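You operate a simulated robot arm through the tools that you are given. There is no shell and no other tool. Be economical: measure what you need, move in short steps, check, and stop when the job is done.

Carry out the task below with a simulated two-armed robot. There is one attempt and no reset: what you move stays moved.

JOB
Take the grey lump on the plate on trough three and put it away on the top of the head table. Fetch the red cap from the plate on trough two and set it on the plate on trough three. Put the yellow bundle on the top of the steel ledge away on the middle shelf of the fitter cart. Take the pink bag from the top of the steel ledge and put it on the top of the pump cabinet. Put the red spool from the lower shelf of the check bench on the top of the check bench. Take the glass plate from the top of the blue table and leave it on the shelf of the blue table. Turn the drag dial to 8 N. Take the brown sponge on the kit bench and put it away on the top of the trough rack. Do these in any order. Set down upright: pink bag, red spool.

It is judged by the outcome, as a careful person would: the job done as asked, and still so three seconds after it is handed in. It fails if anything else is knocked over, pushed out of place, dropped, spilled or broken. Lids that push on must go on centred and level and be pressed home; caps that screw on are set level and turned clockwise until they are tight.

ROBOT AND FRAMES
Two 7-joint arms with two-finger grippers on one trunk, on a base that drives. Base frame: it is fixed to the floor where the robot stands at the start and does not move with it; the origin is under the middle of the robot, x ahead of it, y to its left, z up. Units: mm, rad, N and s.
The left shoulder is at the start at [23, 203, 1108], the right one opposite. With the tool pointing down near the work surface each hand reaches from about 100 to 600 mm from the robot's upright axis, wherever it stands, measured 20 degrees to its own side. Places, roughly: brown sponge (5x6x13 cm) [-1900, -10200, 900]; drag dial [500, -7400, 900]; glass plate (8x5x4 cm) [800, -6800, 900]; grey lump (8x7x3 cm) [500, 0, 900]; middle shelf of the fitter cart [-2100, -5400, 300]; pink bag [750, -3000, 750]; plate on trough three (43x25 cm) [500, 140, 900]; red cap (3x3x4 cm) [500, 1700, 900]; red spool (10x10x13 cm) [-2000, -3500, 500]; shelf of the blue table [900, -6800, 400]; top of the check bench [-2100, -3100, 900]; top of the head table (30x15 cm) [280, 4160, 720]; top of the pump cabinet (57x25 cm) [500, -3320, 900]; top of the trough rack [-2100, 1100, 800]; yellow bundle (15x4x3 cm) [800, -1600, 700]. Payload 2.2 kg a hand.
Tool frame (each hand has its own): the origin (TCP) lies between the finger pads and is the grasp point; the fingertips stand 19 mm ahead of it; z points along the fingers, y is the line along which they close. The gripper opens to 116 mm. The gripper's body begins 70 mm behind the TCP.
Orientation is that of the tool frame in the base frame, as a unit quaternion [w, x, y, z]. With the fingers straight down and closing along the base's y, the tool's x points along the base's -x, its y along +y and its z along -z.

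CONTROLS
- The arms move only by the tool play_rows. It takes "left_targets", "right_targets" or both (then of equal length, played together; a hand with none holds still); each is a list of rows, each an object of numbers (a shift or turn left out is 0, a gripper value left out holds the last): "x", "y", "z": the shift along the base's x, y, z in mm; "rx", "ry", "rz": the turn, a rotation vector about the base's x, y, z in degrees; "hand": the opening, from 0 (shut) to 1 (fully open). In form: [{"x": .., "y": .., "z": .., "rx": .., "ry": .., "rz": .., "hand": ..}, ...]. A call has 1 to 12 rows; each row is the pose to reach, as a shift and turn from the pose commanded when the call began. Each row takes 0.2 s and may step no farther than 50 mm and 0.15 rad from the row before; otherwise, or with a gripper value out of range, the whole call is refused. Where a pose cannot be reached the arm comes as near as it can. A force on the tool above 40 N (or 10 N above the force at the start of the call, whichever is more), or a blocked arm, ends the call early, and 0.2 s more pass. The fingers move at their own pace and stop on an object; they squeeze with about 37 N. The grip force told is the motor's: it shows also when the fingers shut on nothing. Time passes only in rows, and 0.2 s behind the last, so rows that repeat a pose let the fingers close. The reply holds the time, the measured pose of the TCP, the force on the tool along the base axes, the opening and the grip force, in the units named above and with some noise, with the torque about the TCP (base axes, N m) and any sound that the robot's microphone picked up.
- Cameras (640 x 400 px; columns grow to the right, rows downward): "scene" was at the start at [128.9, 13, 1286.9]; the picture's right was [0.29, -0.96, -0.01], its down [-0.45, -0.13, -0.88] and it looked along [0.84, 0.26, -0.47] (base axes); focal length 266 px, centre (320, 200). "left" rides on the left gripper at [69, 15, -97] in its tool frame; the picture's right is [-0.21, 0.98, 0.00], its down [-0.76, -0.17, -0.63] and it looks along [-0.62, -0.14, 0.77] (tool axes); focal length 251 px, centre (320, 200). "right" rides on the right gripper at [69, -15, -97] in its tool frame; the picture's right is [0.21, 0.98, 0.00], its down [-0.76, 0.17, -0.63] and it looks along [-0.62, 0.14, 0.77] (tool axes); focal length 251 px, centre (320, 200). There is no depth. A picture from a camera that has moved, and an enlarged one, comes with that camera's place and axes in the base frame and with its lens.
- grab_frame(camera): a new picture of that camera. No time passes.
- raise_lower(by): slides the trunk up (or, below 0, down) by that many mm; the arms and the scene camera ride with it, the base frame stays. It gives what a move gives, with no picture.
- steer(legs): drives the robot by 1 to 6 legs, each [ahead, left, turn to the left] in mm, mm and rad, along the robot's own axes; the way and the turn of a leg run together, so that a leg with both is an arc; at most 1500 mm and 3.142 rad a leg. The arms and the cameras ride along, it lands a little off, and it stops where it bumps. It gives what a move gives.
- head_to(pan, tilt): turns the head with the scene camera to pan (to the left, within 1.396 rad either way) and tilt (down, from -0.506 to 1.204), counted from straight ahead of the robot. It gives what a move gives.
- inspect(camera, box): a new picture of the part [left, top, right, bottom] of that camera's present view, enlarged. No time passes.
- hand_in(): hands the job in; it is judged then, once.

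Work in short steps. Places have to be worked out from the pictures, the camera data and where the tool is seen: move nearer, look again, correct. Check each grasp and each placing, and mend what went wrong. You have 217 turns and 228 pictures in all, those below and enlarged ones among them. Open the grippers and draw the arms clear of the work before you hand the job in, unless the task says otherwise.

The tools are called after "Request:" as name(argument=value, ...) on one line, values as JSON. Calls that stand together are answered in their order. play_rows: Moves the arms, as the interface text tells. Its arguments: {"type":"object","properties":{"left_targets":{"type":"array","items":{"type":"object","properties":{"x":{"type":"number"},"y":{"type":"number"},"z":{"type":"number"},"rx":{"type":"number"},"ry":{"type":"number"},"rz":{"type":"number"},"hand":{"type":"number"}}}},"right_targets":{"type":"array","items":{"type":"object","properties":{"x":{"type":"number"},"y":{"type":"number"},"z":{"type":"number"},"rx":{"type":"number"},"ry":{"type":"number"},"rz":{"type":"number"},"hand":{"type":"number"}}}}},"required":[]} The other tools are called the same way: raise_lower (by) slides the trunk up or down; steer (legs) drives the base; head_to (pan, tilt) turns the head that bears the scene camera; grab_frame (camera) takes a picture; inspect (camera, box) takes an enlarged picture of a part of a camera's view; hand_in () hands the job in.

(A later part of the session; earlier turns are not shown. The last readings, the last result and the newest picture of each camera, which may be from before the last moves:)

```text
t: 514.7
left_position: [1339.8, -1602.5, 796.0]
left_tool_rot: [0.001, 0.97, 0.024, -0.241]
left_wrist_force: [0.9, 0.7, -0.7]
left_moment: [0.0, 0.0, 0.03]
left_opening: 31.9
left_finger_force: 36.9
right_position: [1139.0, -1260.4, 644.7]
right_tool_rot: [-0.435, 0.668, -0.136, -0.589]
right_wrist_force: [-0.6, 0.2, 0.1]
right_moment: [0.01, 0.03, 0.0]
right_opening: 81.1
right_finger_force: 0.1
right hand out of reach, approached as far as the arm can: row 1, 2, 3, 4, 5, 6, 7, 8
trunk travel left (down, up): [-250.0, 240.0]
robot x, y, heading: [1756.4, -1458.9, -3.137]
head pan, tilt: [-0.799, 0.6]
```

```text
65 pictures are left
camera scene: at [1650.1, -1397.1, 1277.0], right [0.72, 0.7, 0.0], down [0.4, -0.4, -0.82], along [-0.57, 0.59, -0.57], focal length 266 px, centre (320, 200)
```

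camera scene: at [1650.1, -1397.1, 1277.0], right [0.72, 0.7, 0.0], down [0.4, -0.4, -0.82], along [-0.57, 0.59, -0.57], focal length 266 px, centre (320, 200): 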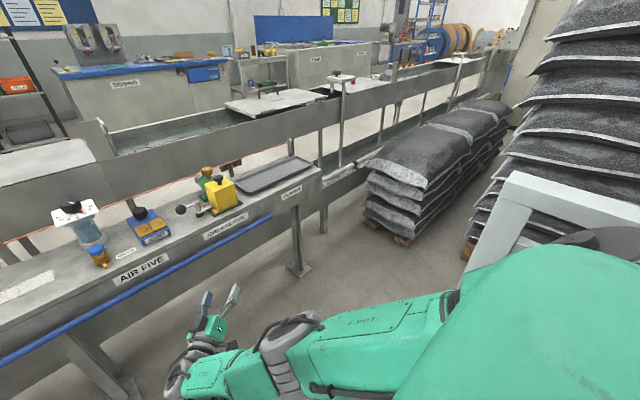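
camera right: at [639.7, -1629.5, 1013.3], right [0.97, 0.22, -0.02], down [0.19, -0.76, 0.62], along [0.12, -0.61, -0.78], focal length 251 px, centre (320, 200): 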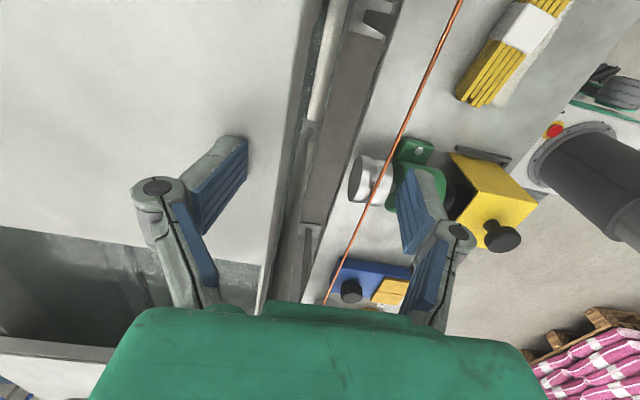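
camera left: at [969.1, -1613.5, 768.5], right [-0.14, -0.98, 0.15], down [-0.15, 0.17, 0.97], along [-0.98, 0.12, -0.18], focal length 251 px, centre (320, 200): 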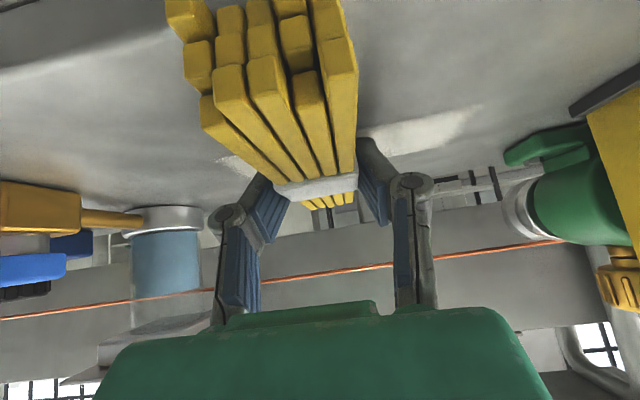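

The right arm isn't strictly needed for the rest, so I'll try to park it hanging down beside the base with the tool pointing down.

Request:
play_rows(right_targets=[{"x": 35, "y": 12, "z": -31, "rx": -6.3, "ry": -5.7}, {"x": 70, "y": 24, "z": -62, "rx": -12.7, "ry": -11.5}, {"x": 105, "y": 36, "z": -94, "rx": -19, "ry": -17.2}, {"x": 140, "y": 48, "z": -125, "rx": -25.3, "ry": -22.9}, {"x": 176, "y": 60, "z": -157, "rx": -31.7, "ry": -28.6}, {"x": 211, "y": 71, "z": -188, "rx": -38, "ry": -34.4}, {"x": 246, "y": 83, "z": -219, "rx": -44.4, "ry": -40.1}, {"x": 281, "y": 95, "z": -251, "rx": -50.7, "ry": -45.8}, {"x": 316, "y": 107, "z": -282, "rx": -57, "ry": -51.5}, {"x": 352, "y": 119, "z": -314, "rx": -63.4, "ry": -57.3}, {"x": 387, "y": 131, "z": -345, "rx": -69.7, "ry": -63}])

Request:
play_rows(right_targets=[{"x": -20, "z": 40}, {"x": -40, "z": 80}, {"x": -60, "z": 120}, {"x": -80, "z": 160}, {"x": -100, "z": 200}, {"x": -120, "z": 240}])

```text
t: 517.1
left_position: [1342.3, -1601.1, 796.8]
left_tool_rot: [0.002, 0.97, 0.022, -0.242]
left_wrist_force: [0.5, 0.3, -0.2]
left_moment: [-0.02, 0.03, 0.01]
left_opening: 32.0
left_finger_force: 37.4
right_position: [1499.7, -1124.8, 237.6]
right_tool_rot: [0.005, 0.98, -0.2, -0.002]
right_wrist_force: [0.1, -0.8, 0.7]
right_moment: [-0.01, -0.07, 0.02]
right_opening: 81.3
right_finger_force: 0.0
right hand out of reach, approached as far as the arm can: row 1, 2, 3, 4, 5, 6, 7, 8, 9, 10, 11
trunk travel left (down, up): [-250.0, 240.0]
robot x, y, heading: [1755.5, -1461.8, -3.138]
head pan, tilt: [-0.799, 0.6]
```

```text
t: 518.5
left_position: [1341.9, -1601.8, 796.4]
left_tool_rot: [0.002, 0.97, 0.022, -0.241]
left_wrist_force: [0.3, 0.7, -0.9]
left_moment: [0.0, 0.02, -0.02]
left_opening: 32.1
left_finger_force: 36.8
right_position: [1281.9, -1118.5, 363.7]
right_tool_rot: [0.003, 0.98, -0.198, 0.001]
right_wrist_force: [1.6, 0.1, 0.0]
right_moment: [-0.02, 0.1, 0.02]
right_opening: 81.3
right_finger_force: 0.0
right hand out of reach, approached as far as the arm can: row 1, 2, 3, 4, 5, 6
trunk travel left (down, up): [-250.0, 240.0]
robot x, y, heading: [1752.4, -1463.3, -3.139]
head pan, tilt: [-0.799, 0.6]
```

The arm can hang beside the base. Park it there, then head back around the line with the bundle.

Request:
play_rows(right_targets=[{"x": 45, "z": -15}, {"x": 90, "z": -30}, {"x": 135, "z": -45}, {"x": 180, "z": -60}, {"x": 225, "z": -80}, {"x": 255, "z": -100}])

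Request:
head_to(pan=1.25, tilt=0.3)

Request:
grab_frame(camera="scene")

```text
t: 519.9
left_position: [1340.4, -1601.5, 796.9]
left_tool_rot: [0.002, 0.97, 0.023, -0.243]
left_wrist_force: [0.0, 1.1, -0.7]
left_moment: [-0.01, -0.01, -0.02]
left_opening: 32.1
left_finger_force: 37.3
right_position: [1519.7, -1112.5, 231.7]
right_tool_rot: [0.003, 0.98, -0.198, -0.002]
right_wrist_force: [-0.7, 0.3, 0.3]
right_moment: [0.03, -0.05, 0.02]
right_opening: 81.1
right_finger_force: 0.1
right hand out of reach, approached as far as the arm can: row 1, 2, 3, 4, 5, 6
trunk travel left (down, up): [-250.0, 240.0]
robot x, y, heading: [1754.9, -1460.6, -3.143]
head pan, tilt: [-0.799, 0.6]
```

```text
t: 521.9
left_position: [1340.4, -1601.0, 796.5]
left_tool_rot: [0.002, 0.97, 0.023, -0.242]
left_wrist_force: [-0.3, 0.1, -0.5]
left_moment: [0.03, 0.01, -0.04]
left_opening: 32.1
left_finger_force: 37.0
right_position: [1520.7, -1111.8, 232.1]
right_tool_rot: [0.003, 0.98, -0.198, -0.001]
right_wrist_force: [-1.1, -0.4, 0.4]
right_moment: [-0.03, -0.02, -0.01]
right_opening: 81.2
right_finger_force: 0.0
trunk travel left (down, up): [-250.0, 240.0]
robot x, y, heading: [1756.1, -1460.7, -3.136]
head pan, tilt: [1.25, 0.3]
```

```text
64 pictures are left
camera scene: at [1684.1, -1546.4, 1304.7], right [-0.95, 0.31, 0.0], down [0.1, 0.28, -0.96], along [-0.3, -0.91, -0.3], focal length 266 px, centre (320, 200)
```

scene: 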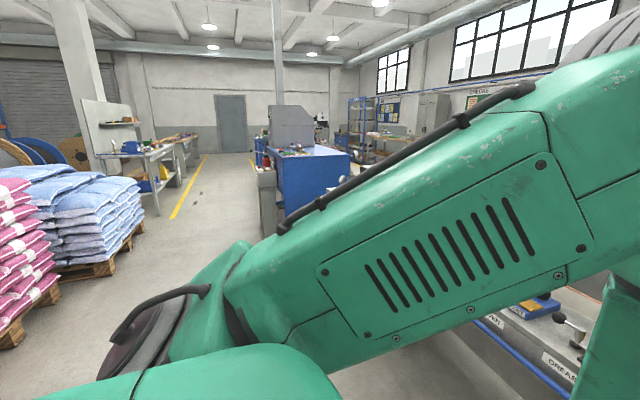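

Corridor clear. Drive left (towards -y).

Request:
steer(legs=[[-100, 0, -0.005], [0, 1500, 0], [0, 1500, 0], [0, 1500, 0]])

Request:
steer(legs=[[0, 0, 0], [0, 1500, 0], [0, 1500, 0]])

```text
t: 535.5
left_position: [1388.3, -4335.5, 800.9]
left_tool_rot: [-0.01, 0.97, -0.001, -0.243]
left_wrist_force: [0.8, 0.3, 0.1]
left_moment: [0.02, 0.06, -0.03]
left_opening: 31.7
left_finger_force: 37.0
right_position: [1585.6, -3856.7, 230.5]
right_tool_rot: [0.003, 0.975, -0.222, -0.004]
right_wrist_force: [-0.5, 0.3, -0.5]
right_moment: [0.01, -0.02, -0.01]
right_opening: 81.2
right_finger_force: 0.0
trunk travel left (down, up): [-250.0, 240.0]
robot x, y, heading: [1805.9, -4216.7, 3.097]
head pan, tilt: [1.25, 0.3]
stopped in leg 3: the force on the tool passed its limit at 60 N (the readings are from after the stop); the commanded pose is now the measured one
```

```text
t: 536.8
left_position: [1387.2, -4338.5, 802.6]
left_tool_rot: [-0.027, 0.968, -0.011, -0.248]
left_wrist_force: [-1.0, 44.1, 5.5]
left_moment: [0.65, 0.03, -0.14]
left_opening: 32.0
left_finger_force: 37.2
right_position: [1586.1, -3867.9, 229.8]
right_tool_rot: [0.0, 0.975, -0.223, -0.006]
right_wrist_force: [0.1, -0.4, -0.3]
right_moment: [0.05, -0.02, 0.0]
right_opening: 81.2
right_finger_force: 0.0
trunk travel left (down, up): [-250.0, 240.0]
robot x, y, heading: [1802.5, -4233.4, 3.093]
head pan, tilt: [1.25, 0.3]
stopped in leg 2: the force on the tool passed its limit at 54 N (the readings are from after the stop); the commanded pose is now the measured one
```

The hand bumped the side of the blue machine. Back off, and shift further out before continuing.

Request:
steer(legs=[[0, -120, 0]])

Request:
head_to(pan=0.6, tilt=0.5)

Request:
grab_frame(camera="scene")

Request:
grab_frame(camera="left")

```text
t: 538.0
left_position: [1394.1, -4254.5, 796.4]
left_tool_rot: [-0.033, 0.97, -0.001, -0.243]
left_wrist_force: [0.5, -1.8, -0.4]
left_moment: [0.13, 0.06, -0.05]
left_opening: 32.1
left_finger_force: 36.6
right_position: [1589.6, -3764.2, 241.9]
right_tool_rot: [-0.013, 0.975, -0.222, -0.008]
right_wrist_force: [-0.1, -1.2, 1.8]
right_moment: [0.11, -0.01, -0.03]
right_opening: 81.0
right_finger_force: 0.1
trunk travel left (down, up): [-250.0, 240.0]
robot x, y, heading: [1808.2, -4114.0, 3.096]
head pan, tilt: [1.25, 0.3]
```

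```text
t: 539.0
left_position: [1395.7, -4216.9, 803.4]
left_tool_rot: [-0.013, 0.969, -0.009, -0.247]
left_wrist_force: [0.4, 2.0, -0.4]
left_moment: [-0.07, 0.02, 0.03]
left_opening: 32.2
left_finger_force: 37.0
right_position: [1591.6, -3748.1, 229.1]
right_tool_rot: [0.007, 0.975, -0.223, -0.005]
right_wrist_force: [-0.7, 1.1, 0.0]
right_moment: [-0.08, 0.03, -0.03]
right_opening: 81.4
right_finger_force: 0.1
trunk travel left (down, up): [-250.0, 240.0]
robot x, y, heading: [1810.8, -4108.4, 3.096]
head pan, tilt: [0.6, 0.499]
```

```text
63 pictures are left
camera scene: at [1690.6, -4143.3, 1286.6], right [-0.53, 0.85, -0.01], down [0.41, 0.24, -0.88], along [-0.74, -0.47, -0.47], focal length 266 px, centre (320, 200)
```

scene: 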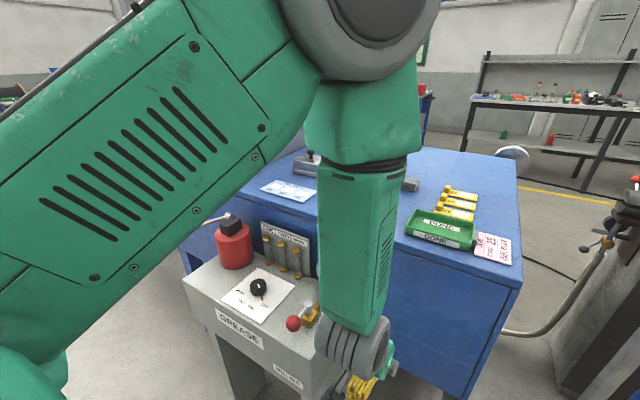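

```text
62 pictures are left
camera left: at [1502.5, -4235.0, 853.2], right [-0.21, -0.97, 0.08], down [-0.36, 0.15, 0.92], along [-0.91, 0.17, -0.38], focal length 251 px, centre (320, 200)
```

left: 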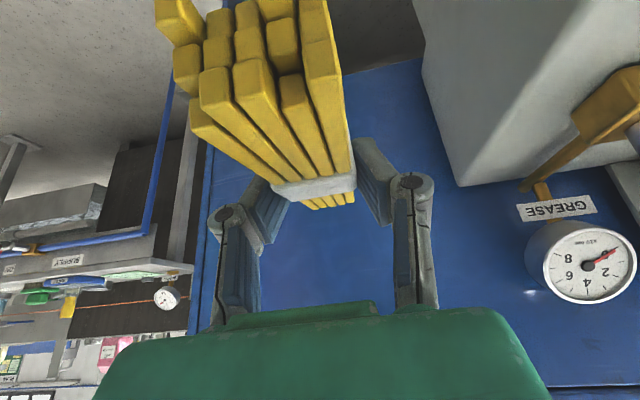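

A grease pedestal (x up to ~1470) was in the hand's path; it looks undisturbed. I'll move out to x≈2100 and continue.

Request:
steer(legs=[[-300, 0, 0.04], [0, 1500, 0], [0, 1500, 0], [0, 1500, 0]])

Request:
steer(legs=[[0, 1500, 0], [0, 850, 0]])

Request:
head_to(pan=0.2, tilt=0.4)

Request:
grab_frame(camera="scene")

```text
t: 562.3
left_position: [1778.8, -8788.0, 800.0]
left_tool_rot: [-0.01, 0.969, 0.032, -0.247]
left_wrist_force: [0.1, 0.0, -0.3]
left_moment: [-0.02, 0.02, 0.02]
left_opening: 32.1
left_finger_force: 37.3
right_position: [1937.4, -8300.1, 231.2]
right_tool_rot: [0.001, 0.983, -0.183, -0.006]
right_wrist_force: [0.1, -0.4, 0.5]
right_moment: [-0.01, 0.02, -0.01]
right_opening: 81.0
right_finger_force: 0.1
trunk travel left (down, up): [-250.0, 240.0]
robot x, y, heading: [2185.6, -8641.3, -3.108]
head pan, tilt: [0.6, 0.499]
```

```text
t: 574.0
left_position: [1789.7, -11159.6, 802.6]
left_tool_rot: [-0.013, 0.969, 0.018, -0.247]
left_wrist_force: [-0.2, 0.1, -1.1]
left_moment: [-0.02, 0.01, -0.03]
left_opening: 31.7
left_finger_force: 37.4
right_position: [1963.2, -10677.5, 230.8]
right_tool_rot: [0.002, 0.98, -0.2, -0.007]
right_wrist_force: [0.6, 0.2, -0.1]
right_moment: [-0.01, 0.01, -0.02]
right_opening: 81.4
right_finger_force: 0.1
trunk travel left (down, up): [-250.0, 240.0]
robot x, y, heading: [2194.8, -11028.6, 3.137]
head pan, tilt: [0.6, 0.499]
```

```text
t: 574.8
left_position: [1792.1, -11162.3, 803.9]
left_tool_rot: [-0.016, 0.969, 0.017, -0.248]
left_wrist_force: [-0.8, -0.3, -1.1]
left_moment: [0.01, 0.07, 0.02]
left_opening: 31.9
left_finger_force: 36.4
right_position: [1962.3, -10677.5, 230.9]
right_tool_rot: [0.0, 0.98, -0.199, -0.008]
right_wrist_force: [-0.5, 0.6, 0.7]
right_moment: [0.04, 0.0, 0.0]
right_opening: 80.9
right_finger_force: 0.1
trunk travel left (down, up): [-250.0, 240.0]
robot x, y, heading: [2196.7, -11022.0, 3.138]
head pan, tilt: [0.201, 0.4]
```

```text
61 pictures are left
camera scene: at [2064.1, -11041.5, 1295.2], right [-0.2, 0.98, 0.0], down [0.38, 0.08, -0.92], along [-0.9, -0.18, -0.39], focal length 266 px, centre (320, 200)
```

scene: 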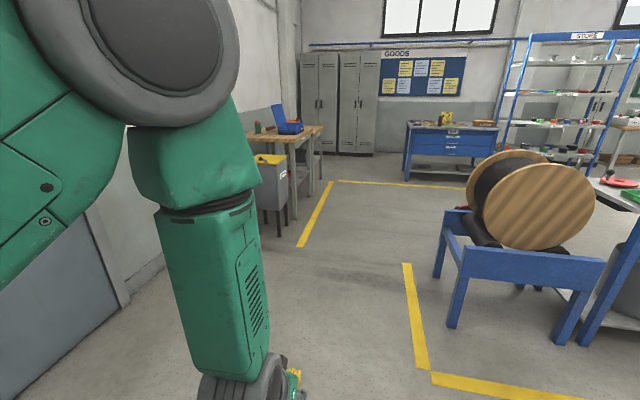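

Drive forward across to the aisle, then along +y towards the fitter cart.

Request:
steer(legs=[[1500, 0, 0], [1100, 0, 0], [0, -1500, 0], [0, -1500, 0]])

Request:
steer(legs=[[0, -1500, 0], [0, -950, 0]])

Request:
head_to(pan=0.0, tilt=0.45)

Request:
grab_frame(camera="scene")

```text
t: 601.8
left_position: [-840.4, -8134.2, 802.8]
left_tool_rot: [-0.014, 0.968, 0.029, -0.247]
left_wrist_force: [-0.9, -0.4, -0.5]
left_moment: [0.02, -0.02, 0.03]
left_opening: 32.2
left_finger_force: 36.9
right_position: [-679.8, -7646.0, 232.4]
right_tool_rot: [0.0, 0.982, -0.189, -0.008]
right_wrist_force: [-0.3, -0.1, -0.1]
right_moment: [0.01, 0.01, 0.04]
right_opening: 81.2
right_finger_force: 0.0
trunk travel left (down, up): [-250.0, 240.0]
robot x, y, heading: [-438.9, -7986.8, -3.119]
head pan, tilt: [0.201, 0.4]
```

```text
t: 614.0
left_position: [-849.7, -5611.5, 802.8]
left_tool_rot: [-0.02, 0.968, 0.005, -0.249]
left_wrist_force: [-0.5, -0.4, -0.3]
left_moment: [0.02, 0.02, -0.03]
left_opening: 32.1
left_finger_force: 37.1
right_position: [-666.1, -5130.2, 230.9]
right_tool_rot: [0.0, 0.977, -0.214, -0.007]
right_wrist_force: [-0.2, 0.4, 0.0]
right_moment: [0.0, 0.01, -0.02]
right_opening: 81.4
right_finger_force: 0.1
trunk travel left (down, up): [-250.0, 240.0]
robot x, y, heading: [-444.3, -5483.8, 3.112]
head pan, tilt: [0.201, 0.4]
```

```text
t: 614.8
left_position: [-849.4, -5610.2, 804.4]
left_tool_rot: [-0.02, 0.969, 0.004, -0.248]
left_wrist_force: [-0.4, -0.7, -0.7]
left_moment: [0.02, 0.02, 0.02]
left_opening: 32.2
left_finger_force: 36.7
right_position: [-663.4, -5128.9, 229.8]
right_tool_rot: [-0.001, 0.977, -0.214, -0.007]
right_wrist_force: [0.0, 0.3, 0.0]
right_moment: [0.0, -0.01, -0.03]
right_opening: 81.3
right_finger_force: 0.1
trunk travel left (down, up): [-250.0, 240.0]
robot x, y, heading: [-442.5, -5480.5, 3.113]
head pan, tilt: [0.0, 0.45]
```

```text
60 pictures are left
camera scene: at [-576.7, -5477.0, 1290.5], right [0.03, 1.0, 0.0], down [0.44, -0.01, -0.9], along [-0.9, 0.03, -0.44], focal length 266 px, centre (320, 200)
```

scene: 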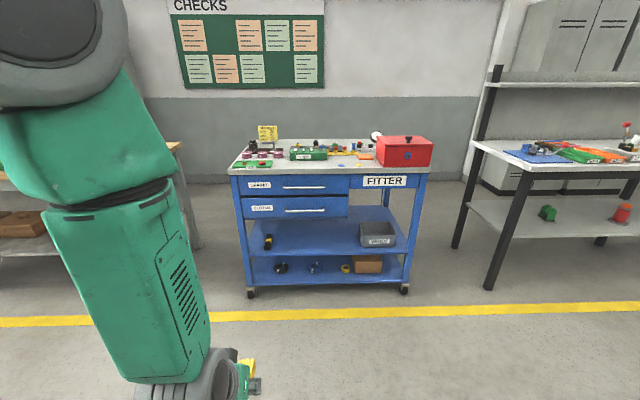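

The fitter cart's middle shelf (z≈305, front x≈-1850) has free space near y≈-5300. Before lowering the trunk, swing the hanging right arm outward and up so it won't hit the floor.

Request:
play_rows(right_targets=[{"y": 35, "z": 20}, {"y": 70, "z": 40}, {"y": 105, "z": 60}, {"y": 140, "z": 80}, {"y": 175, "z": 105}, {"y": 210, "z": 130}, {"y": 245, "z": 160}, {"y": 280, "z": 190}, {"y": 310, "z": 220}, {"y": 340, "z": 250}])

Request:
raise_lower(by=-170)

```text
t: 617.0
left_position: [-848.6, -5614.4, 803.6]
left_tool_rot: [-0.021, 0.968, 0.006, -0.248]
left_wrist_force: [0.5, -1.5, -0.2]
left_moment: [0.02, 0.01, -0.02]
left_opening: 32.1
left_finger_force: 36.7
right_position: [-662.4, -4785.5, 485.8]
right_tool_rot: [-0.001, 0.977, -0.214, -0.011]
right_wrist_force: [0.1, -0.7, 0.1]
right_moment: [0.05, 0.0, 0.0]
right_opening: 81.1
right_finger_force: 0.1
right hand out of reach, approached as far as the arm can: row 1, 2, 3, 4, 5, 6, 7
trunk travel left (down, up): [-250.0, 240.0]
robot x, y, heading: [-445.7, -5483.4, 3.108]
head pan, tilt: [0.0, 0.45]
```

```text
t: 618.9
left_position: [-850.1, -5611.1, 634.0]
left_tool_rot: [-0.02, 0.968, 0.003, -0.249]
left_wrist_force: [0.2, 0.5, -0.1]
left_moment: [-0.02, -0.01, -0.02]
left_opening: 32.1
left_finger_force: 36.8
right_position: [-662.3, -4783.2, 310.9]
right_tool_rot: [0.0, 0.977, -0.214, -0.009]
right_wrist_force: [-0.3, 0.1, 0.6]
right_moment: [-0.02, -0.03, -0.04]
right_opening: 81.1
right_finger_force: 0.0
trunk travel left (down, up): [-80.0, 410.0]
robot x, y, heading: [-443.4, -5483.0, 3.114]
head pan, tilt: [0.0, 0.45]
```

Now set the left hand's 40° tilt and insertion height in free space, then drive toward the cart in stages.

Request:
play_rows(left_targets=[{"x": -20, "z": -30, "ry": 2}, {"x": -40, "z": -60, "ry": 4}, {"x": -60, "z": -90, "ry": 6}, {"x": -80, "z": -120, "ry": 8}, {"x": -100, "z": -150, "ry": 10}, {"x": -120, "z": -180, "ry": 11.2}, {"x": -133, "z": -205, "ry": 11.2}, {"x": -133, "z": -215, "ry": 11.2}])

Request:
steer(legs=[[0, -300, 0.028], [650, 0, 0]])

Request:
head_to(pan=0.2, tilt=0.65)

Request:
grab_frame(camera="scene")

Request:
grab_frame(camera="left")

```text
t: 620.7
left_position: [-980.8, -5610.5, 417.7]
left_tool_rot: [-0.019, 0.939, 0.003, -0.342]
left_wrist_force: [0.8, 0.1, -0.3]
left_moment: [0.01, 0.03, -0.02]
left_opening: 31.7
left_finger_force: 37.2
right_position: [-663.4, -4783.7, 311.1]
right_tool_rot: [0.0, 0.977, -0.214, -0.009]
right_wrist_force: [0.8, -1.4, 0.2]
right_moment: [-0.01, 0.0, 0.0]
right_opening: 81.5
right_finger_force: 0.0
trunk travel left (down, up): [-80.0, 410.0]
robot x, y, heading: [-438.8, -5478.8, 3.112]
head pan, tilt: [0.0, 0.45]
```

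```text
t: 626.0
left_position: [-1628.9, -5329.9, 418.1]
left_tool_rot: [-0.013, 0.939, 0.017, -0.343]
left_wrist_force: [-0.3, 0.5, -1.7]
left_moment: [-0.02, 0.02, 0.01]
left_opening: 32.3
left_finger_force: 37.0
right_position: [-1337.6, -4494.1, 308.7]
right_tool_rot: [0.001, 0.98, -0.197, -0.008]
right_wrist_force: [-0.3, 0.0, 0.0]
right_moment: [0.0, -0.01, -0.03]
right_opening: 81.1
right_finger_force: 0.1
trunk travel left (down, up): [-80.0, 410.0]
robot x, y, heading: [-1093.5, -5189.0, -3.141]
head pan, tilt: [0.0, 0.45]
```

```text
t: 626.7
left_position: [-1627.8, -5330.3, 419.3]
left_tool_rot: [-0.015, 0.939, 0.017, -0.343]
left_wrist_force: [0.5, -0.1, 0.1]
left_moment: [-0.03, -0.02, -0.02]
left_opening: 32.1
left_finger_force: 36.3
right_position: [-1336.7, -4495.0, 312.6]
right_tool_rot: [0.0, 0.98, -0.198, -0.01]
right_wrist_force: [-0.8, 0.3, -0.7]
right_moment: [0.01, 0.04, 0.01]
right_opening: 81.2
right_finger_force: 0.0
trunk travel left (down, up): [-80.0, 410.0]
robot x, y, heading: [-1093.0, -5186.0, -3.136]
head pan, tilt: [0.201, 0.649]
```

```text
59 pictures are left
camera scene: at [-1223.2, -5199.6, 1102.7], right [-0.2, 0.98, 0.0], down [0.59, 0.12, -0.8], along [-0.78, -0.16, -0.61], focal length 266 px, centre (320, 200)
```

scene: 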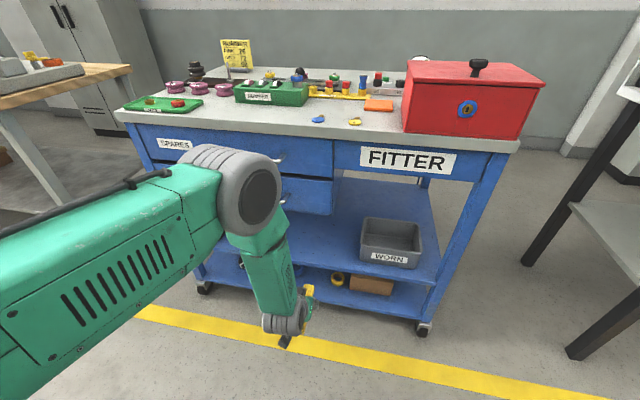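

```text
58 pictures are left
camera left: at [-1513.0, -5344.8, 446.5], right [-0.14, -0.98, 0.1], down [-0.17, 0.12, 0.98], along [-0.97, 0.12, -0.19], focal length 251 px, centre (320, 200)
```

left: 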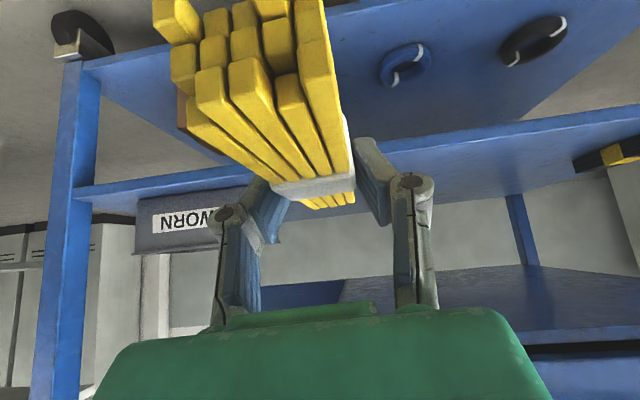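

The shelf is clear at y≈-5330, left of the WORN bin. As before, I'll extend the arm rather than drive the elbow into the cart: extend 130 mm and check the elbow.

Request:
play_rows(left_targets=[{"x": -30}, {"x": -60}, {"x": -90}, {"x": -115}, {"x": -130}, {"x": -130}, {"x": -130}])

Request:
steer(legs=[[100, 0, 0]])

Request:
grab_frame(camera="scene")

```text
t: 628.3
left_position: [-1757.8, -5330.2, 418.1]
left_tool_rot: [-0.015, 0.939, 0.017, -0.343]
left_wrist_force: [-0.1, 0.4, -0.3]
left_moment: [-0.03, 0.01, -0.03]
left_opening: 31.9
left_finger_force: 37.5
right_position: [-1336.9, -4496.0, 312.6]
right_tool_rot: [-0.002, 0.98, -0.198, -0.011]
right_wrist_force: [-0.3, -0.1, 0.6]
right_moment: [0.0, -0.02, 0.0]
right_opening: 81.0
right_finger_force: 0.0
trunk travel left (down, up): [-80.0, 410.0]
robot x, y, heading: [-1097.3, -5185.5, -3.138]
head pan, tilt: [0.201, 0.649]
```

```text
t: 629.5
left_position: [-1863.2, -5330.3, 416.6]
left_tool_rot: [-0.014, 0.939, 0.018, -0.343]
left_wrist_force: [0.5, -0.6, -1.3]
left_moment: [-0.03, 0.0, 0.01]
left_opening: 31.9
left_finger_force: 37.4
right_position: [-1443.6, -4496.3, 312.9]
right_tool_rot: [-0.001, 0.98, -0.198, -0.009]
right_wrist_force: [0.2, 0.7, 0.8]
right_moment: [0.01, -0.04, 0.04]
right_opening: 81.2
right_finger_force: 0.1
trunk travel left (down, up): [-80.0, 410.0]
robot x, y, heading: [-1195.9, -5186.6, -3.137]
head pan, tilt: [0.201, 0.649]
```

```text
57 pictures are left
camera scene: at [-1329.4, -5200.8, 1102.4], right [-0.2, 0.98, 0.0], down [0.6, 0.12, -0.79], along [-0.78, -0.16, -0.61], focal length 266 px, centre (320, 200)
```

scene: 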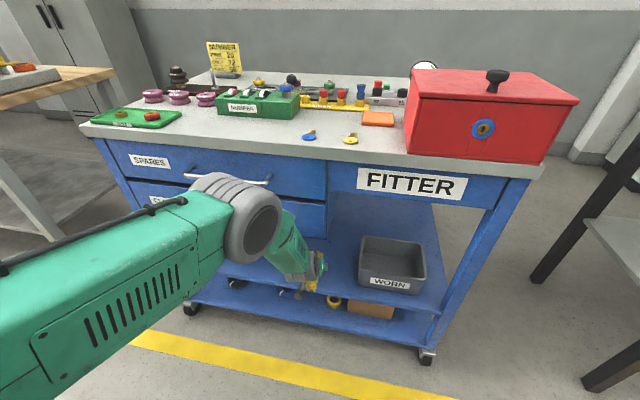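

The elbow is clear. Lower the hand first so the wrist passes under the drawers, then drive in the last 75 mm.

Request:
play_rows(left_targets=[{"z": -15}, {"z": -30}, {"z": -45}, {"z": -60}, {"z": -66}, {"z": -66}, {"z": -66}])

Request:
grab_frame(camera="left")

```text
t: 630.7
left_position: [-1870.1, -5331.8, 364.0]
left_tool_rot: [-0.017, 0.935, 0.018, -0.355]
left_wrist_force: [11.1, 2.0, 24.3]
left_moment: [-0.42, -0.79, 0.22]
left_opening: 32.3
left_finger_force: 37.7
right_position: [-1442.2, -4498.0, 318.3]
right_tool_rot: [0.0, 0.98, -0.197, -0.013]
right_wrist_force: [-0.1, -0.5, 0.7]
right_moment: [-0.01, -0.01, 0.01]
right_opening: 81.1
right_finger_force: 0.0
trunk travel left (down, up): [-80.0, 410.0]
robot x, y, heading: [-1197.3, -5186.9, -3.134]
head pan, tilt: [0.201, 0.649]
stopped in row 5 (left hand): the force on the tool passed its limit at 51 N (the readings are from after the stop); the commanded pose is now the measured one
```

```text
56 pictures are left
camera left: at [-1753.9, -5345.5, 387.7], right [-0.14, -0.99, 0.1], down [-0.15, 0.12, 0.98], along [-0.98, 0.12, -0.16], focal length 251 px, centre (320, 200)
```

left: 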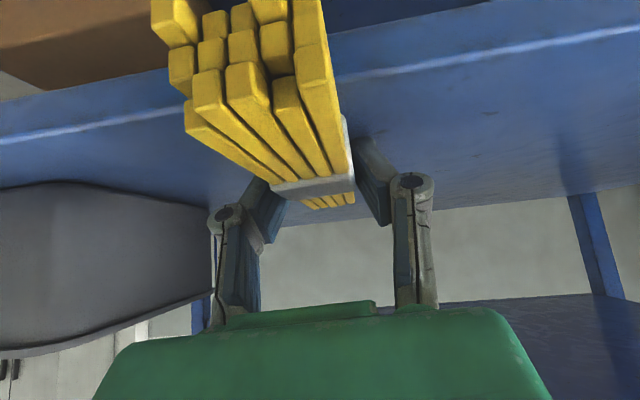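

The bundle touches the shelf at TCP z≈364. Raise 14 mm, shift 35 mm away from the bin, then drive in 80 mm.

Request:
play_rows(left_targets=[{"z": 8}, {"z": 14, "y": -15}, {"z": 14, "y": -35}, {"z": 14, "y": -35}, {"z": 14, "y": -35}])

Request:
steer(legs=[[80, 0, 0]])

Request:
grab_frame(camera="left")

Request:
grab_frame(camera="scene")

```text
t: 631.9
left_position: [-1866.8, -5368.5, 371.2]
left_tool_rot: [-0.017, 0.936, 0.018, -0.35]
left_wrist_force: [0.1, -0.5, -0.6]
left_moment: [-0.01, 0.01, 0.0]
left_opening: 32.0
left_finger_force: 37.4
right_position: [-1442.8, -4497.6, 317.6]
right_tool_rot: [-0.002, 0.98, -0.197, -0.013]
right_wrist_force: [-0.2, -0.6, 0.3]
right_moment: [0.02, -0.01, 0.0]
right_opening: 81.2
right_finger_force: 0.0
trunk travel left (down, up): [-80.0, 410.0]
robot x, y, heading: [-1202.8, -5185.8, -3.139]
head pan, tilt: [0.201, 0.649]
```

```text
t: 633.1
left_position: [-1943.1, -5369.4, 370.5]
left_tool_rot: [-0.02, 0.937, 0.019, -0.349]
left_wrist_force: [0.5, 0.2, -0.8]
left_moment: [0.01, 0.02, 0.02]
left_opening: 32.0
left_finger_force: 37.4
right_position: [-1522.6, -4499.0, 323.3]
right_tool_rot: [-0.005, 0.98, -0.198, -0.018]
right_wrist_force: [0.4, -0.3, 0.8]
right_moment: [-0.03, 0.02, 0.01]
right_opening: 81.4
right_finger_force: 0.1
trunk travel left (down, up): [-80.0, 410.0]
robot x, y, heading: [-1284.7, -5189.4, -3.139]
head pan, tilt: [0.201, 0.649]
stopped in leg 1: the robot was blocked; the commanded pose is now the measured one
```

```text
55 pictures are left
camera left: at [-1826.4, -5382.2, 396.2], right [-0.14, -0.99, 0.09], down [-0.16, 0.11, 0.98], along [-0.98, 0.12, -0.17], focal length 251 px, centre (320, 200)
```

left: 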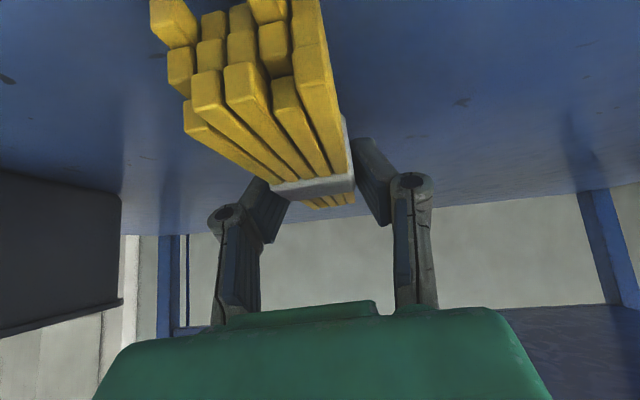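

```text
54 pictures are left
camera scene: at [-1410.2, -5201.5, 1102.7], right [-0.2, 0.98, 0.0], down [0.59, 0.12, -0.79], along [-0.78, -0.16, -0.61], focal length 266 px, centre (320, 200)
```

scene: 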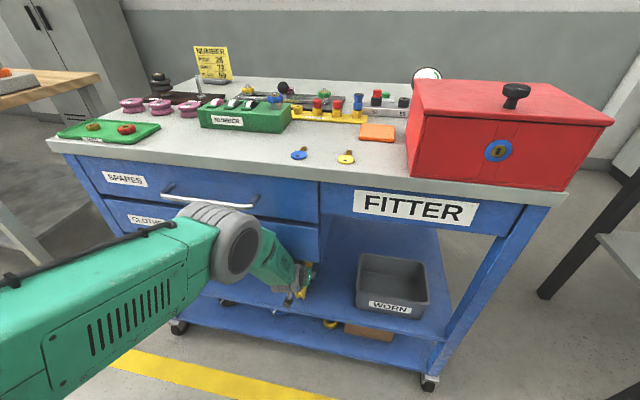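

The bundle is wholly over the shelf now. Lower to contact and release.

Request:
play_rows(left_targets=[{"z": -3}, {"z": -6}, {"z": -8}, {"z": -8}])

Request:
play_rows(left_targets=[{"z": 0, "hand": 0.32}, {"hand": 0.4}, {"hand": 0.45}, {"z": 6}, {"z": 14, "x": 10}, {"z": 20, "x": 30}, {"z": 20, "x": 55}])

Request:
grab_frame(camera="left")

```text
t: 634.1
left_position: [-1943.5, -5369.6, 362.6]
left_tool_rot: [-0.02, 0.936, 0.018, -0.35]
left_wrist_force: [3.9, -2.0, 8.2]
left_moment: [-0.23, 0.12, 0.09]
left_opening: 32.2
left_finger_force: 36.8
right_position: [-1521.7, -4498.6, 321.1]
right_tool_rot: [-0.004, 0.98, -0.198, -0.017]
right_wrist_force: [-0.1, -0.3, -0.6]
right_moment: [0.01, -0.01, -0.01]
right_opening: 81.2
right_finger_force: 0.0
trunk travel left (down, up): [-80.0, 410.0]
robot x, y, heading: [-1278.7, -5185.9, -3.14]
head pan, tilt: [0.201, 0.649]
```

```text
t: 635.7
left_position: [-1886.3, -5370.2, 384.7]
left_tool_rot: [-0.02, 0.937, 0.018, -0.35]
left_wrist_force: [-0.4, 0.0, -0.3]
left_moment: [-0.04, 0.02, 0.01]
left_opening: 52.1
left_finger_force: 0.1
right_position: [-1522.3, -4499.9, 321.2]
right_tool_rot: [-0.004, 0.98, -0.197, -0.017]
right_wrist_force: [-0.5, 0.2, -0.3]
right_moment: [-0.02, 0.0, 0.0]
right_opening: 81.5
right_finger_force: 0.1
trunk travel left (down, up): [-80.0, 410.0]
robot x, y, heading: [-1278.7, -5188.8, -3.134]
head pan, tilt: [0.201, 0.649]
```

```text
53 pictures are left
camera left: at [-1771.1, -5382.9, 410.3], right [-0.14, -0.99, 0.09], down [-0.16, 0.11, 0.98], along [-0.98, 0.12, -0.17], focal length 251 px, centre (320, 200)
```

left: 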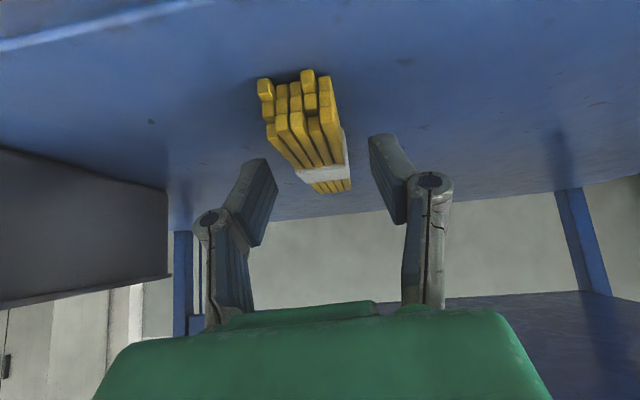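

The bundle rests on the cart's middle shelf. Retract, back off, raise the trunk, and go look at the red spool.

Request:
play_rows(left_targets=[{"x": 40}, {"x": 80}, {"x": 120}, {"x": 150, "z": 20}, {"x": 170, "z": 50}])

Request:
steer(legs=[[-500, 0, 0]])

Request:
raise_lower(by=170)

Request:
steer(legs=[[0, -1500, 0]])

Request:
head_to(pan=0.1, tilt=0.45)

Request:
grab_frame(camera="scene")

```text
t: 636.9
left_position: [-1716.4, -5369.3, 434.6]
left_tool_rot: [-0.019, 0.937, 0.019, -0.349]
left_wrist_force: [0.0, -0.6, -0.1]
left_moment: [0.0, 0.01, 0.0]
left_opening: 52.6
left_finger_force: 0.0
right_position: [-1521.8, -4498.2, 321.5]
right_tool_rot: [-0.004, 0.98, -0.197, -0.018]
right_wrist_force: [-0.4, -0.2, 0.6]
right_moment: [-0.02, 0.0, 0.0]
right_opening: 81.3
right_finger_force: 0.1
trunk travel left (down, up): [-80.0, 410.0]
robot x, y, heading: [-1278.7, -5184.6, -3.135]
head pan, tilt: [0.201, 0.649]
```

```text
t: 639.9
left_position: [-1204.1, -5365.3, 434.0]
left_tool_rot: [-0.021, 0.937, 0.015, -0.349]
left_wrist_force: [-0.1, -0.3, -0.1]
left_moment: [-0.03, -0.02, -0.01]
left_opening: 52.1
left_finger_force: 0.0
right_position: [-1003.5, -4495.3, 321.4]
right_tool_rot: [-0.005, 0.979, -0.201, -0.016]
right_wrist_force: [-0.1, -0.2, 0.0]
right_moment: [0.01, -0.01, 0.02]
right_opening: 81.3
right_finger_force: 0.0
trunk travel left (down, up): [-80.0, 410.0]
robot x, y, heading: [-769.9, -5187.3, 3.137]
head pan, tilt: [0.201, 0.649]
```

```text
t: 641.8
left_position: [-1203.8, -5365.7, 603.8]
left_tool_rot: [-0.021, 0.936, 0.016, -0.351]
left_wrist_force: [0.3, 0.8, -0.4]
left_moment: [-0.01, 0.02, -0.02]
left_opening: 52.3
left_finger_force: 0.0
right_position: [-1002.1, -4498.1, 493.1]
right_tool_rot: [-0.005, 0.979, -0.201, -0.019]
right_wrist_force: [0.5, 0.3, -0.4]
right_moment: [0.0, 0.02, 0.0]
right_opening: 81.0
right_finger_force: 0.0
trunk travel left (down, up): [-250.0, 240.0]
robot x, y, heading: [-767.1, -5188.6, 3.14]
head pan, tilt: [0.201, 0.649]
```

```text
t: 649.2
left_position: [-1212.4, -3882.6, 604.0]
left_tool_rot: [-0.018, 0.936, 0.029, -0.35]
left_wrist_force: [0.1, -0.2, 0.5]
left_moment: [-0.01, -0.01, -0.03]
left_opening: 52.3
left_finger_force: 0.0
right_position: [-1035.1, -3008.6, 495.3]
right_tool_rot: [-0.006, 0.982, -0.187, -0.018]
right_wrist_force: [0.0, -0.2, 0.2]
right_moment: [0.01, -0.02, 0.0]
right_opening: 81.0
right_finger_force: 0.1
trunk travel left (down, up): [-250.0, 240.0]
robot x, y, heading: [-782.2, -3693.9, -3.121]
head pan, tilt: [0.201, 0.649]
```

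```text
t: 650.0
left_position: [-1211.9, -3882.7, 605.5]
left_tool_rot: [-0.019, 0.936, 0.028, -0.351]
left_wrist_force: [0.2, -0.8, 1.0]
left_moment: [-0.01, 0.0, -0.02]
left_opening: 52.8
left_finger_force: 0.0
right_position: [-1035.1, -3008.7, 495.6]
right_tool_rot: [-0.006, 0.982, -0.187, -0.019]
right_wrist_force: [-0.6, -0.2, -0.4]
right_moment: [-0.02, 0.01, 0.0]
right_opening: 81.1
right_finger_force: 0.1
trunk travel left (down, up): [-250.0, 240.0]
robot x, y, heading: [-786.1, -3695.7, -3.116]
head pan, tilt: [0.099, 0.45]
```

```text
52 pictures are left
camera scene: at [-917.0, -3698.7, 1290.4], right [-0.12, 0.99, 0.0], down [0.44, 0.05, -0.9], along [-0.89, -0.11, -0.44], focal length 266 px, centre (320, 200)
```

scene: 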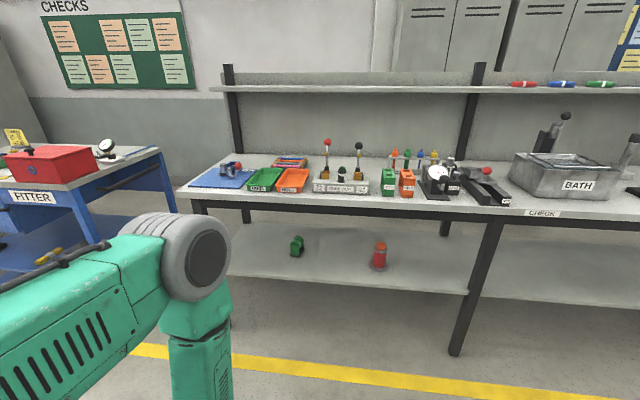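

Red spool found on the lower shelf. Zoom in on it and on the bench top for a free spot.

Request:
inspect(camera="scene", box=[330, 220, 430, 290])

Request:
inspect(camera="scene", box=[180, 120, 640, 230])

```text
5.71 times, centred on (380, 255) of scene
camera zoom: at [-917.0, -3698.7, 1290.4], right [-0.12, 0.99, 0.0], down [0.44, 0.05, -0.9], along [-0.89, -0.11, -0.44], focal length 1522 px, centre (-23, -114)
```

zoom: 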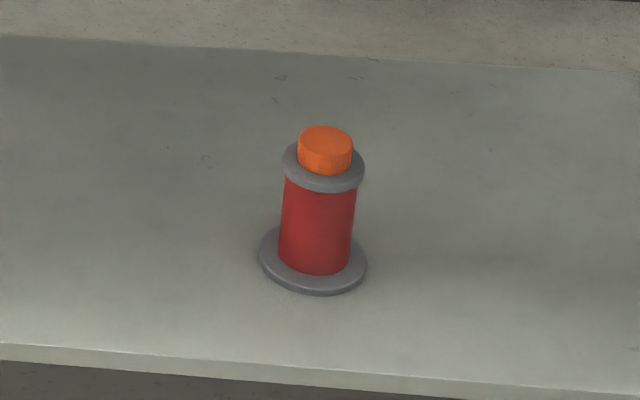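

```text
1.39 times, centred on (410, 175) of scene
camera zoom: at [-917.0, -3698.7, 1290.4], right [-0.12, 0.99, 0.0], down [0.44, 0.05, -0.9], along [-0.89, -0.11, -0.44], focal length 371 px, centre (195, 235)
```

zoom: 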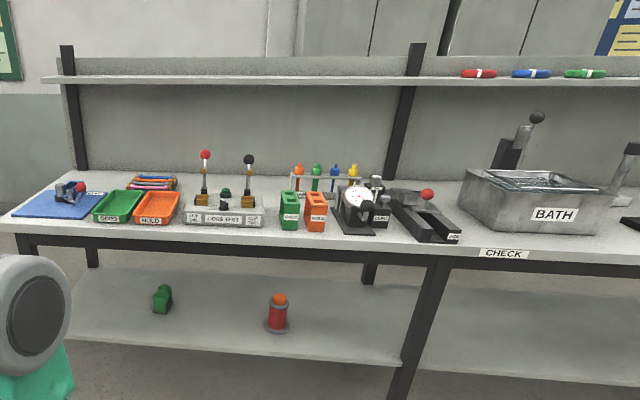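

The spool stands at about [-1970, -3541] on the shelf at z≈420, body ≈60 mm. I'll line up, lower the trunk and set the tilted hand at the right height before going in.

Request:
steer(legs=[[0, -300, -0.026]])

Request:
raise_lower(by=-170)

Request:
play_rows(left_targets=[{"x": -30, "z": 10, "hand": 0.75}, {"x": -60, "z": 20}, {"x": -90, "z": 30}, {"x": -120, "z": 40}, {"x": -150, "z": 52}, {"x": -180, "z": 52}, {"x": -200, "z": 52}, {"x": -200, "z": 52}])

Request:
steer(legs=[[310, 0, 0]])

Request:
play_rows(left_targets=[{}, {}, {}, {}, {}, {}, {}, {}, {}, {}, {}, {}])

Request:
grab_frame(camera="left")

Request:
grab_frame(camera="scene")

```text
t: 652.0
left_position: [-1220.1, -3578.5, 603.1]
left_tool_rot: [-0.028, 0.936, 0.02, -0.351]
left_wrist_force: [-0.9, -0.5, -0.1]
left_moment: [0.03, -0.03, -0.01]
left_opening: 52.3
left_finger_force: 0.0
right_position: [-1022.0, -2706.3, 504.0]
right_tool_rot: [-0.011, 0.98, -0.199, -0.021]
right_wrist_force: [-0.2, 0.0, 0.5]
right_moment: [-0.03, -0.04, 0.03]
right_opening: 81.0
right_finger_force: 0.2
trunk travel left (down, up): [-250.0, 240.0]
robot x, y, heading: [-784.4, -3390.1, 3.143]
head pan, tilt: [0.099, 0.45]
```

```text
t: 653.9
left_position: [-1216.9, -3568.2, 436.4]
left_tool_rot: [-0.022, 0.936, 0.017, -0.352]
left_wrist_force: [-0.7, 0.4, 0.3]
left_moment: [-0.05, 0.0, 0.01]
left_opening: 52.0
left_finger_force: 0.1
right_position: [-1021.0, -2699.5, 324.7]
right_tool_rot: [-0.004, 0.98, -0.199, -0.02]
right_wrist_force: [0.2, -0.2, 0.6]
right_moment: [-0.04, 0.04, 0.03]
right_opening: 81.3
right_finger_force: 0.1
trunk travel left (down, up): [-80.0, 410.0]
robot x, y, heading: [-787.0, -3389.9, 3.141]
head pan, tilt: [0.099, 0.45]
```

```text
t: 655.7
left_position: [-1417.9, -3570.6, 487.9]
left_tool_rot: [-0.024, 0.935, 0.017, -0.352]
left_wrist_force: [-0.5, 0.7, 0.4]
left_moment: [0.0, -0.02, 0.01]
left_opening: 87.1
left_finger_force: 0.0
right_position: [-1020.8, -2701.6, 327.4]
right_tool_rot: [-0.005, 0.98, -0.199, -0.021]
right_wrist_force: [-0.3, 0.8, 0.2]
right_moment: [0.01, -0.01, -0.01]
right_opening: 81.0
right_finger_force: 0.0
trunk travel left (down, up): [-80.0, 410.0]
robot x, y, heading: [-783.4, -3389.9, 3.147]
head pan, tilt: [0.099, 0.45]
```

```text
t: 657.8
left_position: [-1726.1, -3573.1, 487.3]
left_tool_rot: [-0.023, 0.936, 0.019, -0.352]
left_wrist_force: [0.1, 0.2, 0.1]
left_moment: [0.01, -0.02, -0.03]
left_opening: 86.7
left_finger_force: 0.2
right_position: [-1333.5, -2703.1, 326.8]
right_tool_rot: [-0.006, 0.98, -0.198, -0.022]
right_wrist_force: [0.4, 0.2, -0.1]
right_moment: [0.02, -0.02, 0.0]
right_opening: 81.2
right_finger_force: 0.2
trunk travel left (down, up): [-80.0, 410.0]
robot x, y, heading: [-1094.6, -3394.6, -3.137]
head pan, tilt: [0.099, 0.45]
```

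```text
t: 660.4
left_position: [-1724.3, -3574.0, 488.1]
left_tool_rot: [-0.023, 0.935, 0.02, -0.353]
left_wrist_force: [-0.1, -0.6, -0.4]
left_moment: [0.0, 0.01, -0.01]
left_opening: 86.8
left_finger_force: 0.0
right_position: [-1331.6, -2703.3, 327.8]
right_tool_rot: [-0.006, 0.98, -0.197, -0.023]
right_wrist_force: [-0.2, 0.0, -0.6]
right_moment: [0.05, 0.04, 0.01]
right_opening: 81.4
right_finger_force: 0.1
trunk travel left (down, up): [-80.0, 410.0]
robot x, y, heading: [-1096.2, -3393.1, -3.141]
head pan, tilt: [0.099, 0.45]
```

```text
49 pictures are left
camera left: at [-1609.0, -3587.7, 513.5], right [-0.14, -0.99, 0.09], down [-0.15, 0.11, 0.98], along [-0.98, 0.13, -0.16], focal length 251 px, centre (320, 200)
```

left: 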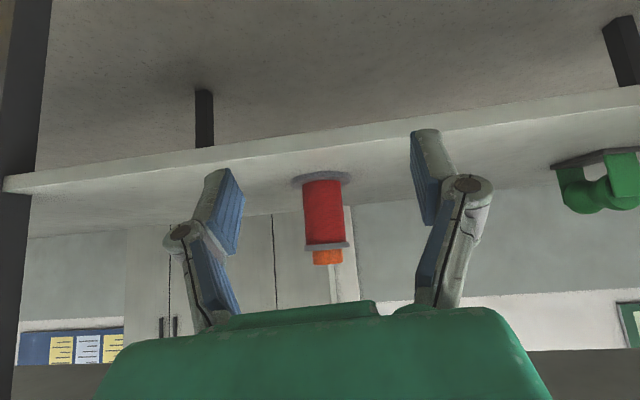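

```text
48 pictures are left
camera scene: at [-1230.1, -3395.5, 1120.4], right [-0.1, 0.99, 0.0], down [0.44, 0.04, -0.9], along [-0.89, -0.09, -0.44], focal length 266 px, centre (320, 200)
```

scene: 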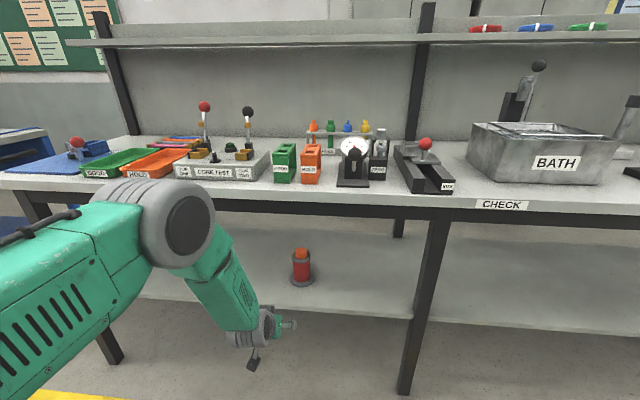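

Aligned in height. I'll shift +33 mm in y, extend the arm a further 90 mm (keeping the elbow clear of the bench edge), then drive in 155 mm.

Request:
play_rows(left_targets=[{"x": -15, "y": 11, "z": -2}, {"x": -30, "y": 22, "z": -4}, {"x": -45, "y": 33, "z": -5}, {"x": -60, "y": 33, "z": -5}, {"x": -75, "y": 33, "z": -5}, {"x": -90, "y": 33, "z": -5}, {"x": -90, "y": 33, "z": -5}])

Request:
steer(legs=[[110, 0, 0]])

Request:
play_rows(left_targets=[{}, {}, {}, {}, {}, {}, {}, {}])

Request:
grab_frame(camera="left")

Request:
grab_frame(camera="scene")

```text
t: 662.0
left_position: [-1815.5, -3541.1, 483.4]
left_tool_rot: [-0.023, 0.935, 0.019, -0.354]
left_wrist_force: [-0.1, -0.3, -0.9]
left_moment: [0.0, 0.03, -0.04]
left_opening: 86.8
left_finger_force: 0.1
right_position: [-1332.7, -2703.5, 329.0]
right_tool_rot: [-0.007, 0.98, -0.198, -0.023]
right_wrist_force: [-1.1, 0.3, 0.1]
right_moment: [0.0, -0.02, 0.03]
right_opening: 81.2
right_finger_force: 0.1
trunk travel left (down, up): [-80.0, 410.0]
robot x, y, heading: [-1095.3, -3388.7, -3.137]
head pan, tilt: [0.099, 0.45]
```

```text
t: 663.2
left_position: [-1927.7, -3540.2, 483.3]
left_tool_rot: [-0.024, 0.935, 0.019, -0.352]
left_wrist_force: [-0.4, 0.3, -0.9]
left_moment: [-0.02, 0.01, 0.01]
left_opening: 87.1
left_finger_force: 0.0
right_position: [-1441.4, -2703.7, 328.5]
right_tool_rot: [-0.007, 0.98, -0.198, -0.023]
right_wrist_force: [0.6, -0.9, -0.6]
right_moment: [0.01, -0.02, 0.02]
right_opening: 81.2
right_finger_force: 0.0
trunk travel left (down, up): [-80.0, 410.0]
robot x, y, heading: [-1201.8, -3389.9, -3.138]
head pan, tilt: [0.099, 0.45]
```

```text
t: 665.0
left_position: [-1925.0, -3541.2, 484.9]
left_tool_rot: [-0.025, 0.935, 0.02, -0.354]
left_wrist_force: [-0.7, 0.4, 0.2]
left_moment: [-0.01, 0.03, 0.0]
left_opening: 86.9
left_finger_force: 0.0
right_position: [-1440.9, -2705.0, 331.6]
right_tool_rot: [-0.006, 0.98, -0.199, -0.025]
right_wrist_force: [0.2, -0.5, -0.2]
right_moment: [0.01, 0.0, 0.01]
right_opening: 81.2
right_finger_force: 0.0
trunk travel left (down, up): [-80.0, 410.0]
robot x, y, heading: [-1204.8, -3390.6, -3.143]
head pan, tilt: [0.099, 0.45]
```

```text
47 pictures are left
camera left: at [-1809.9, -3554.5, 509.3], right [-0.14, -0.99, 0.08], down [-0.15, 0.1, 0.98], along [-0.98, 0.13, -0.16], focal length 251 px, centre (320, 200)
```

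left: 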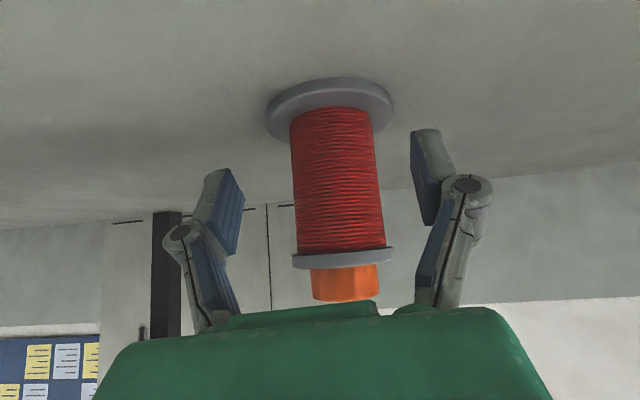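

```text
46 pictures are left
camera scene: at [-1341.3, -3395.1, 1120.4], right [-0.1, 0.99, 0.0], down [0.44, 0.04, -0.9], along [-0.89, -0.09, -0.44], focal length 266 px, centre (320, 200)
```

scene: 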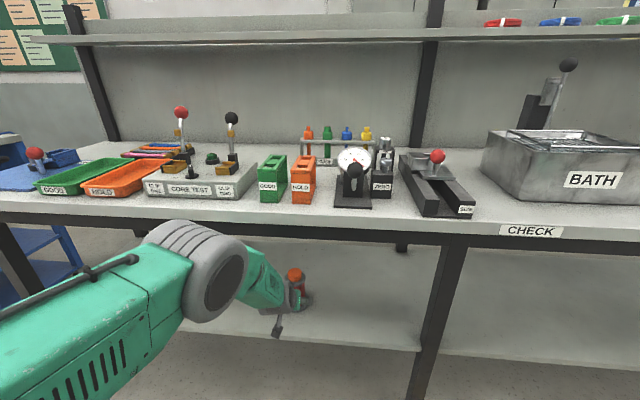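

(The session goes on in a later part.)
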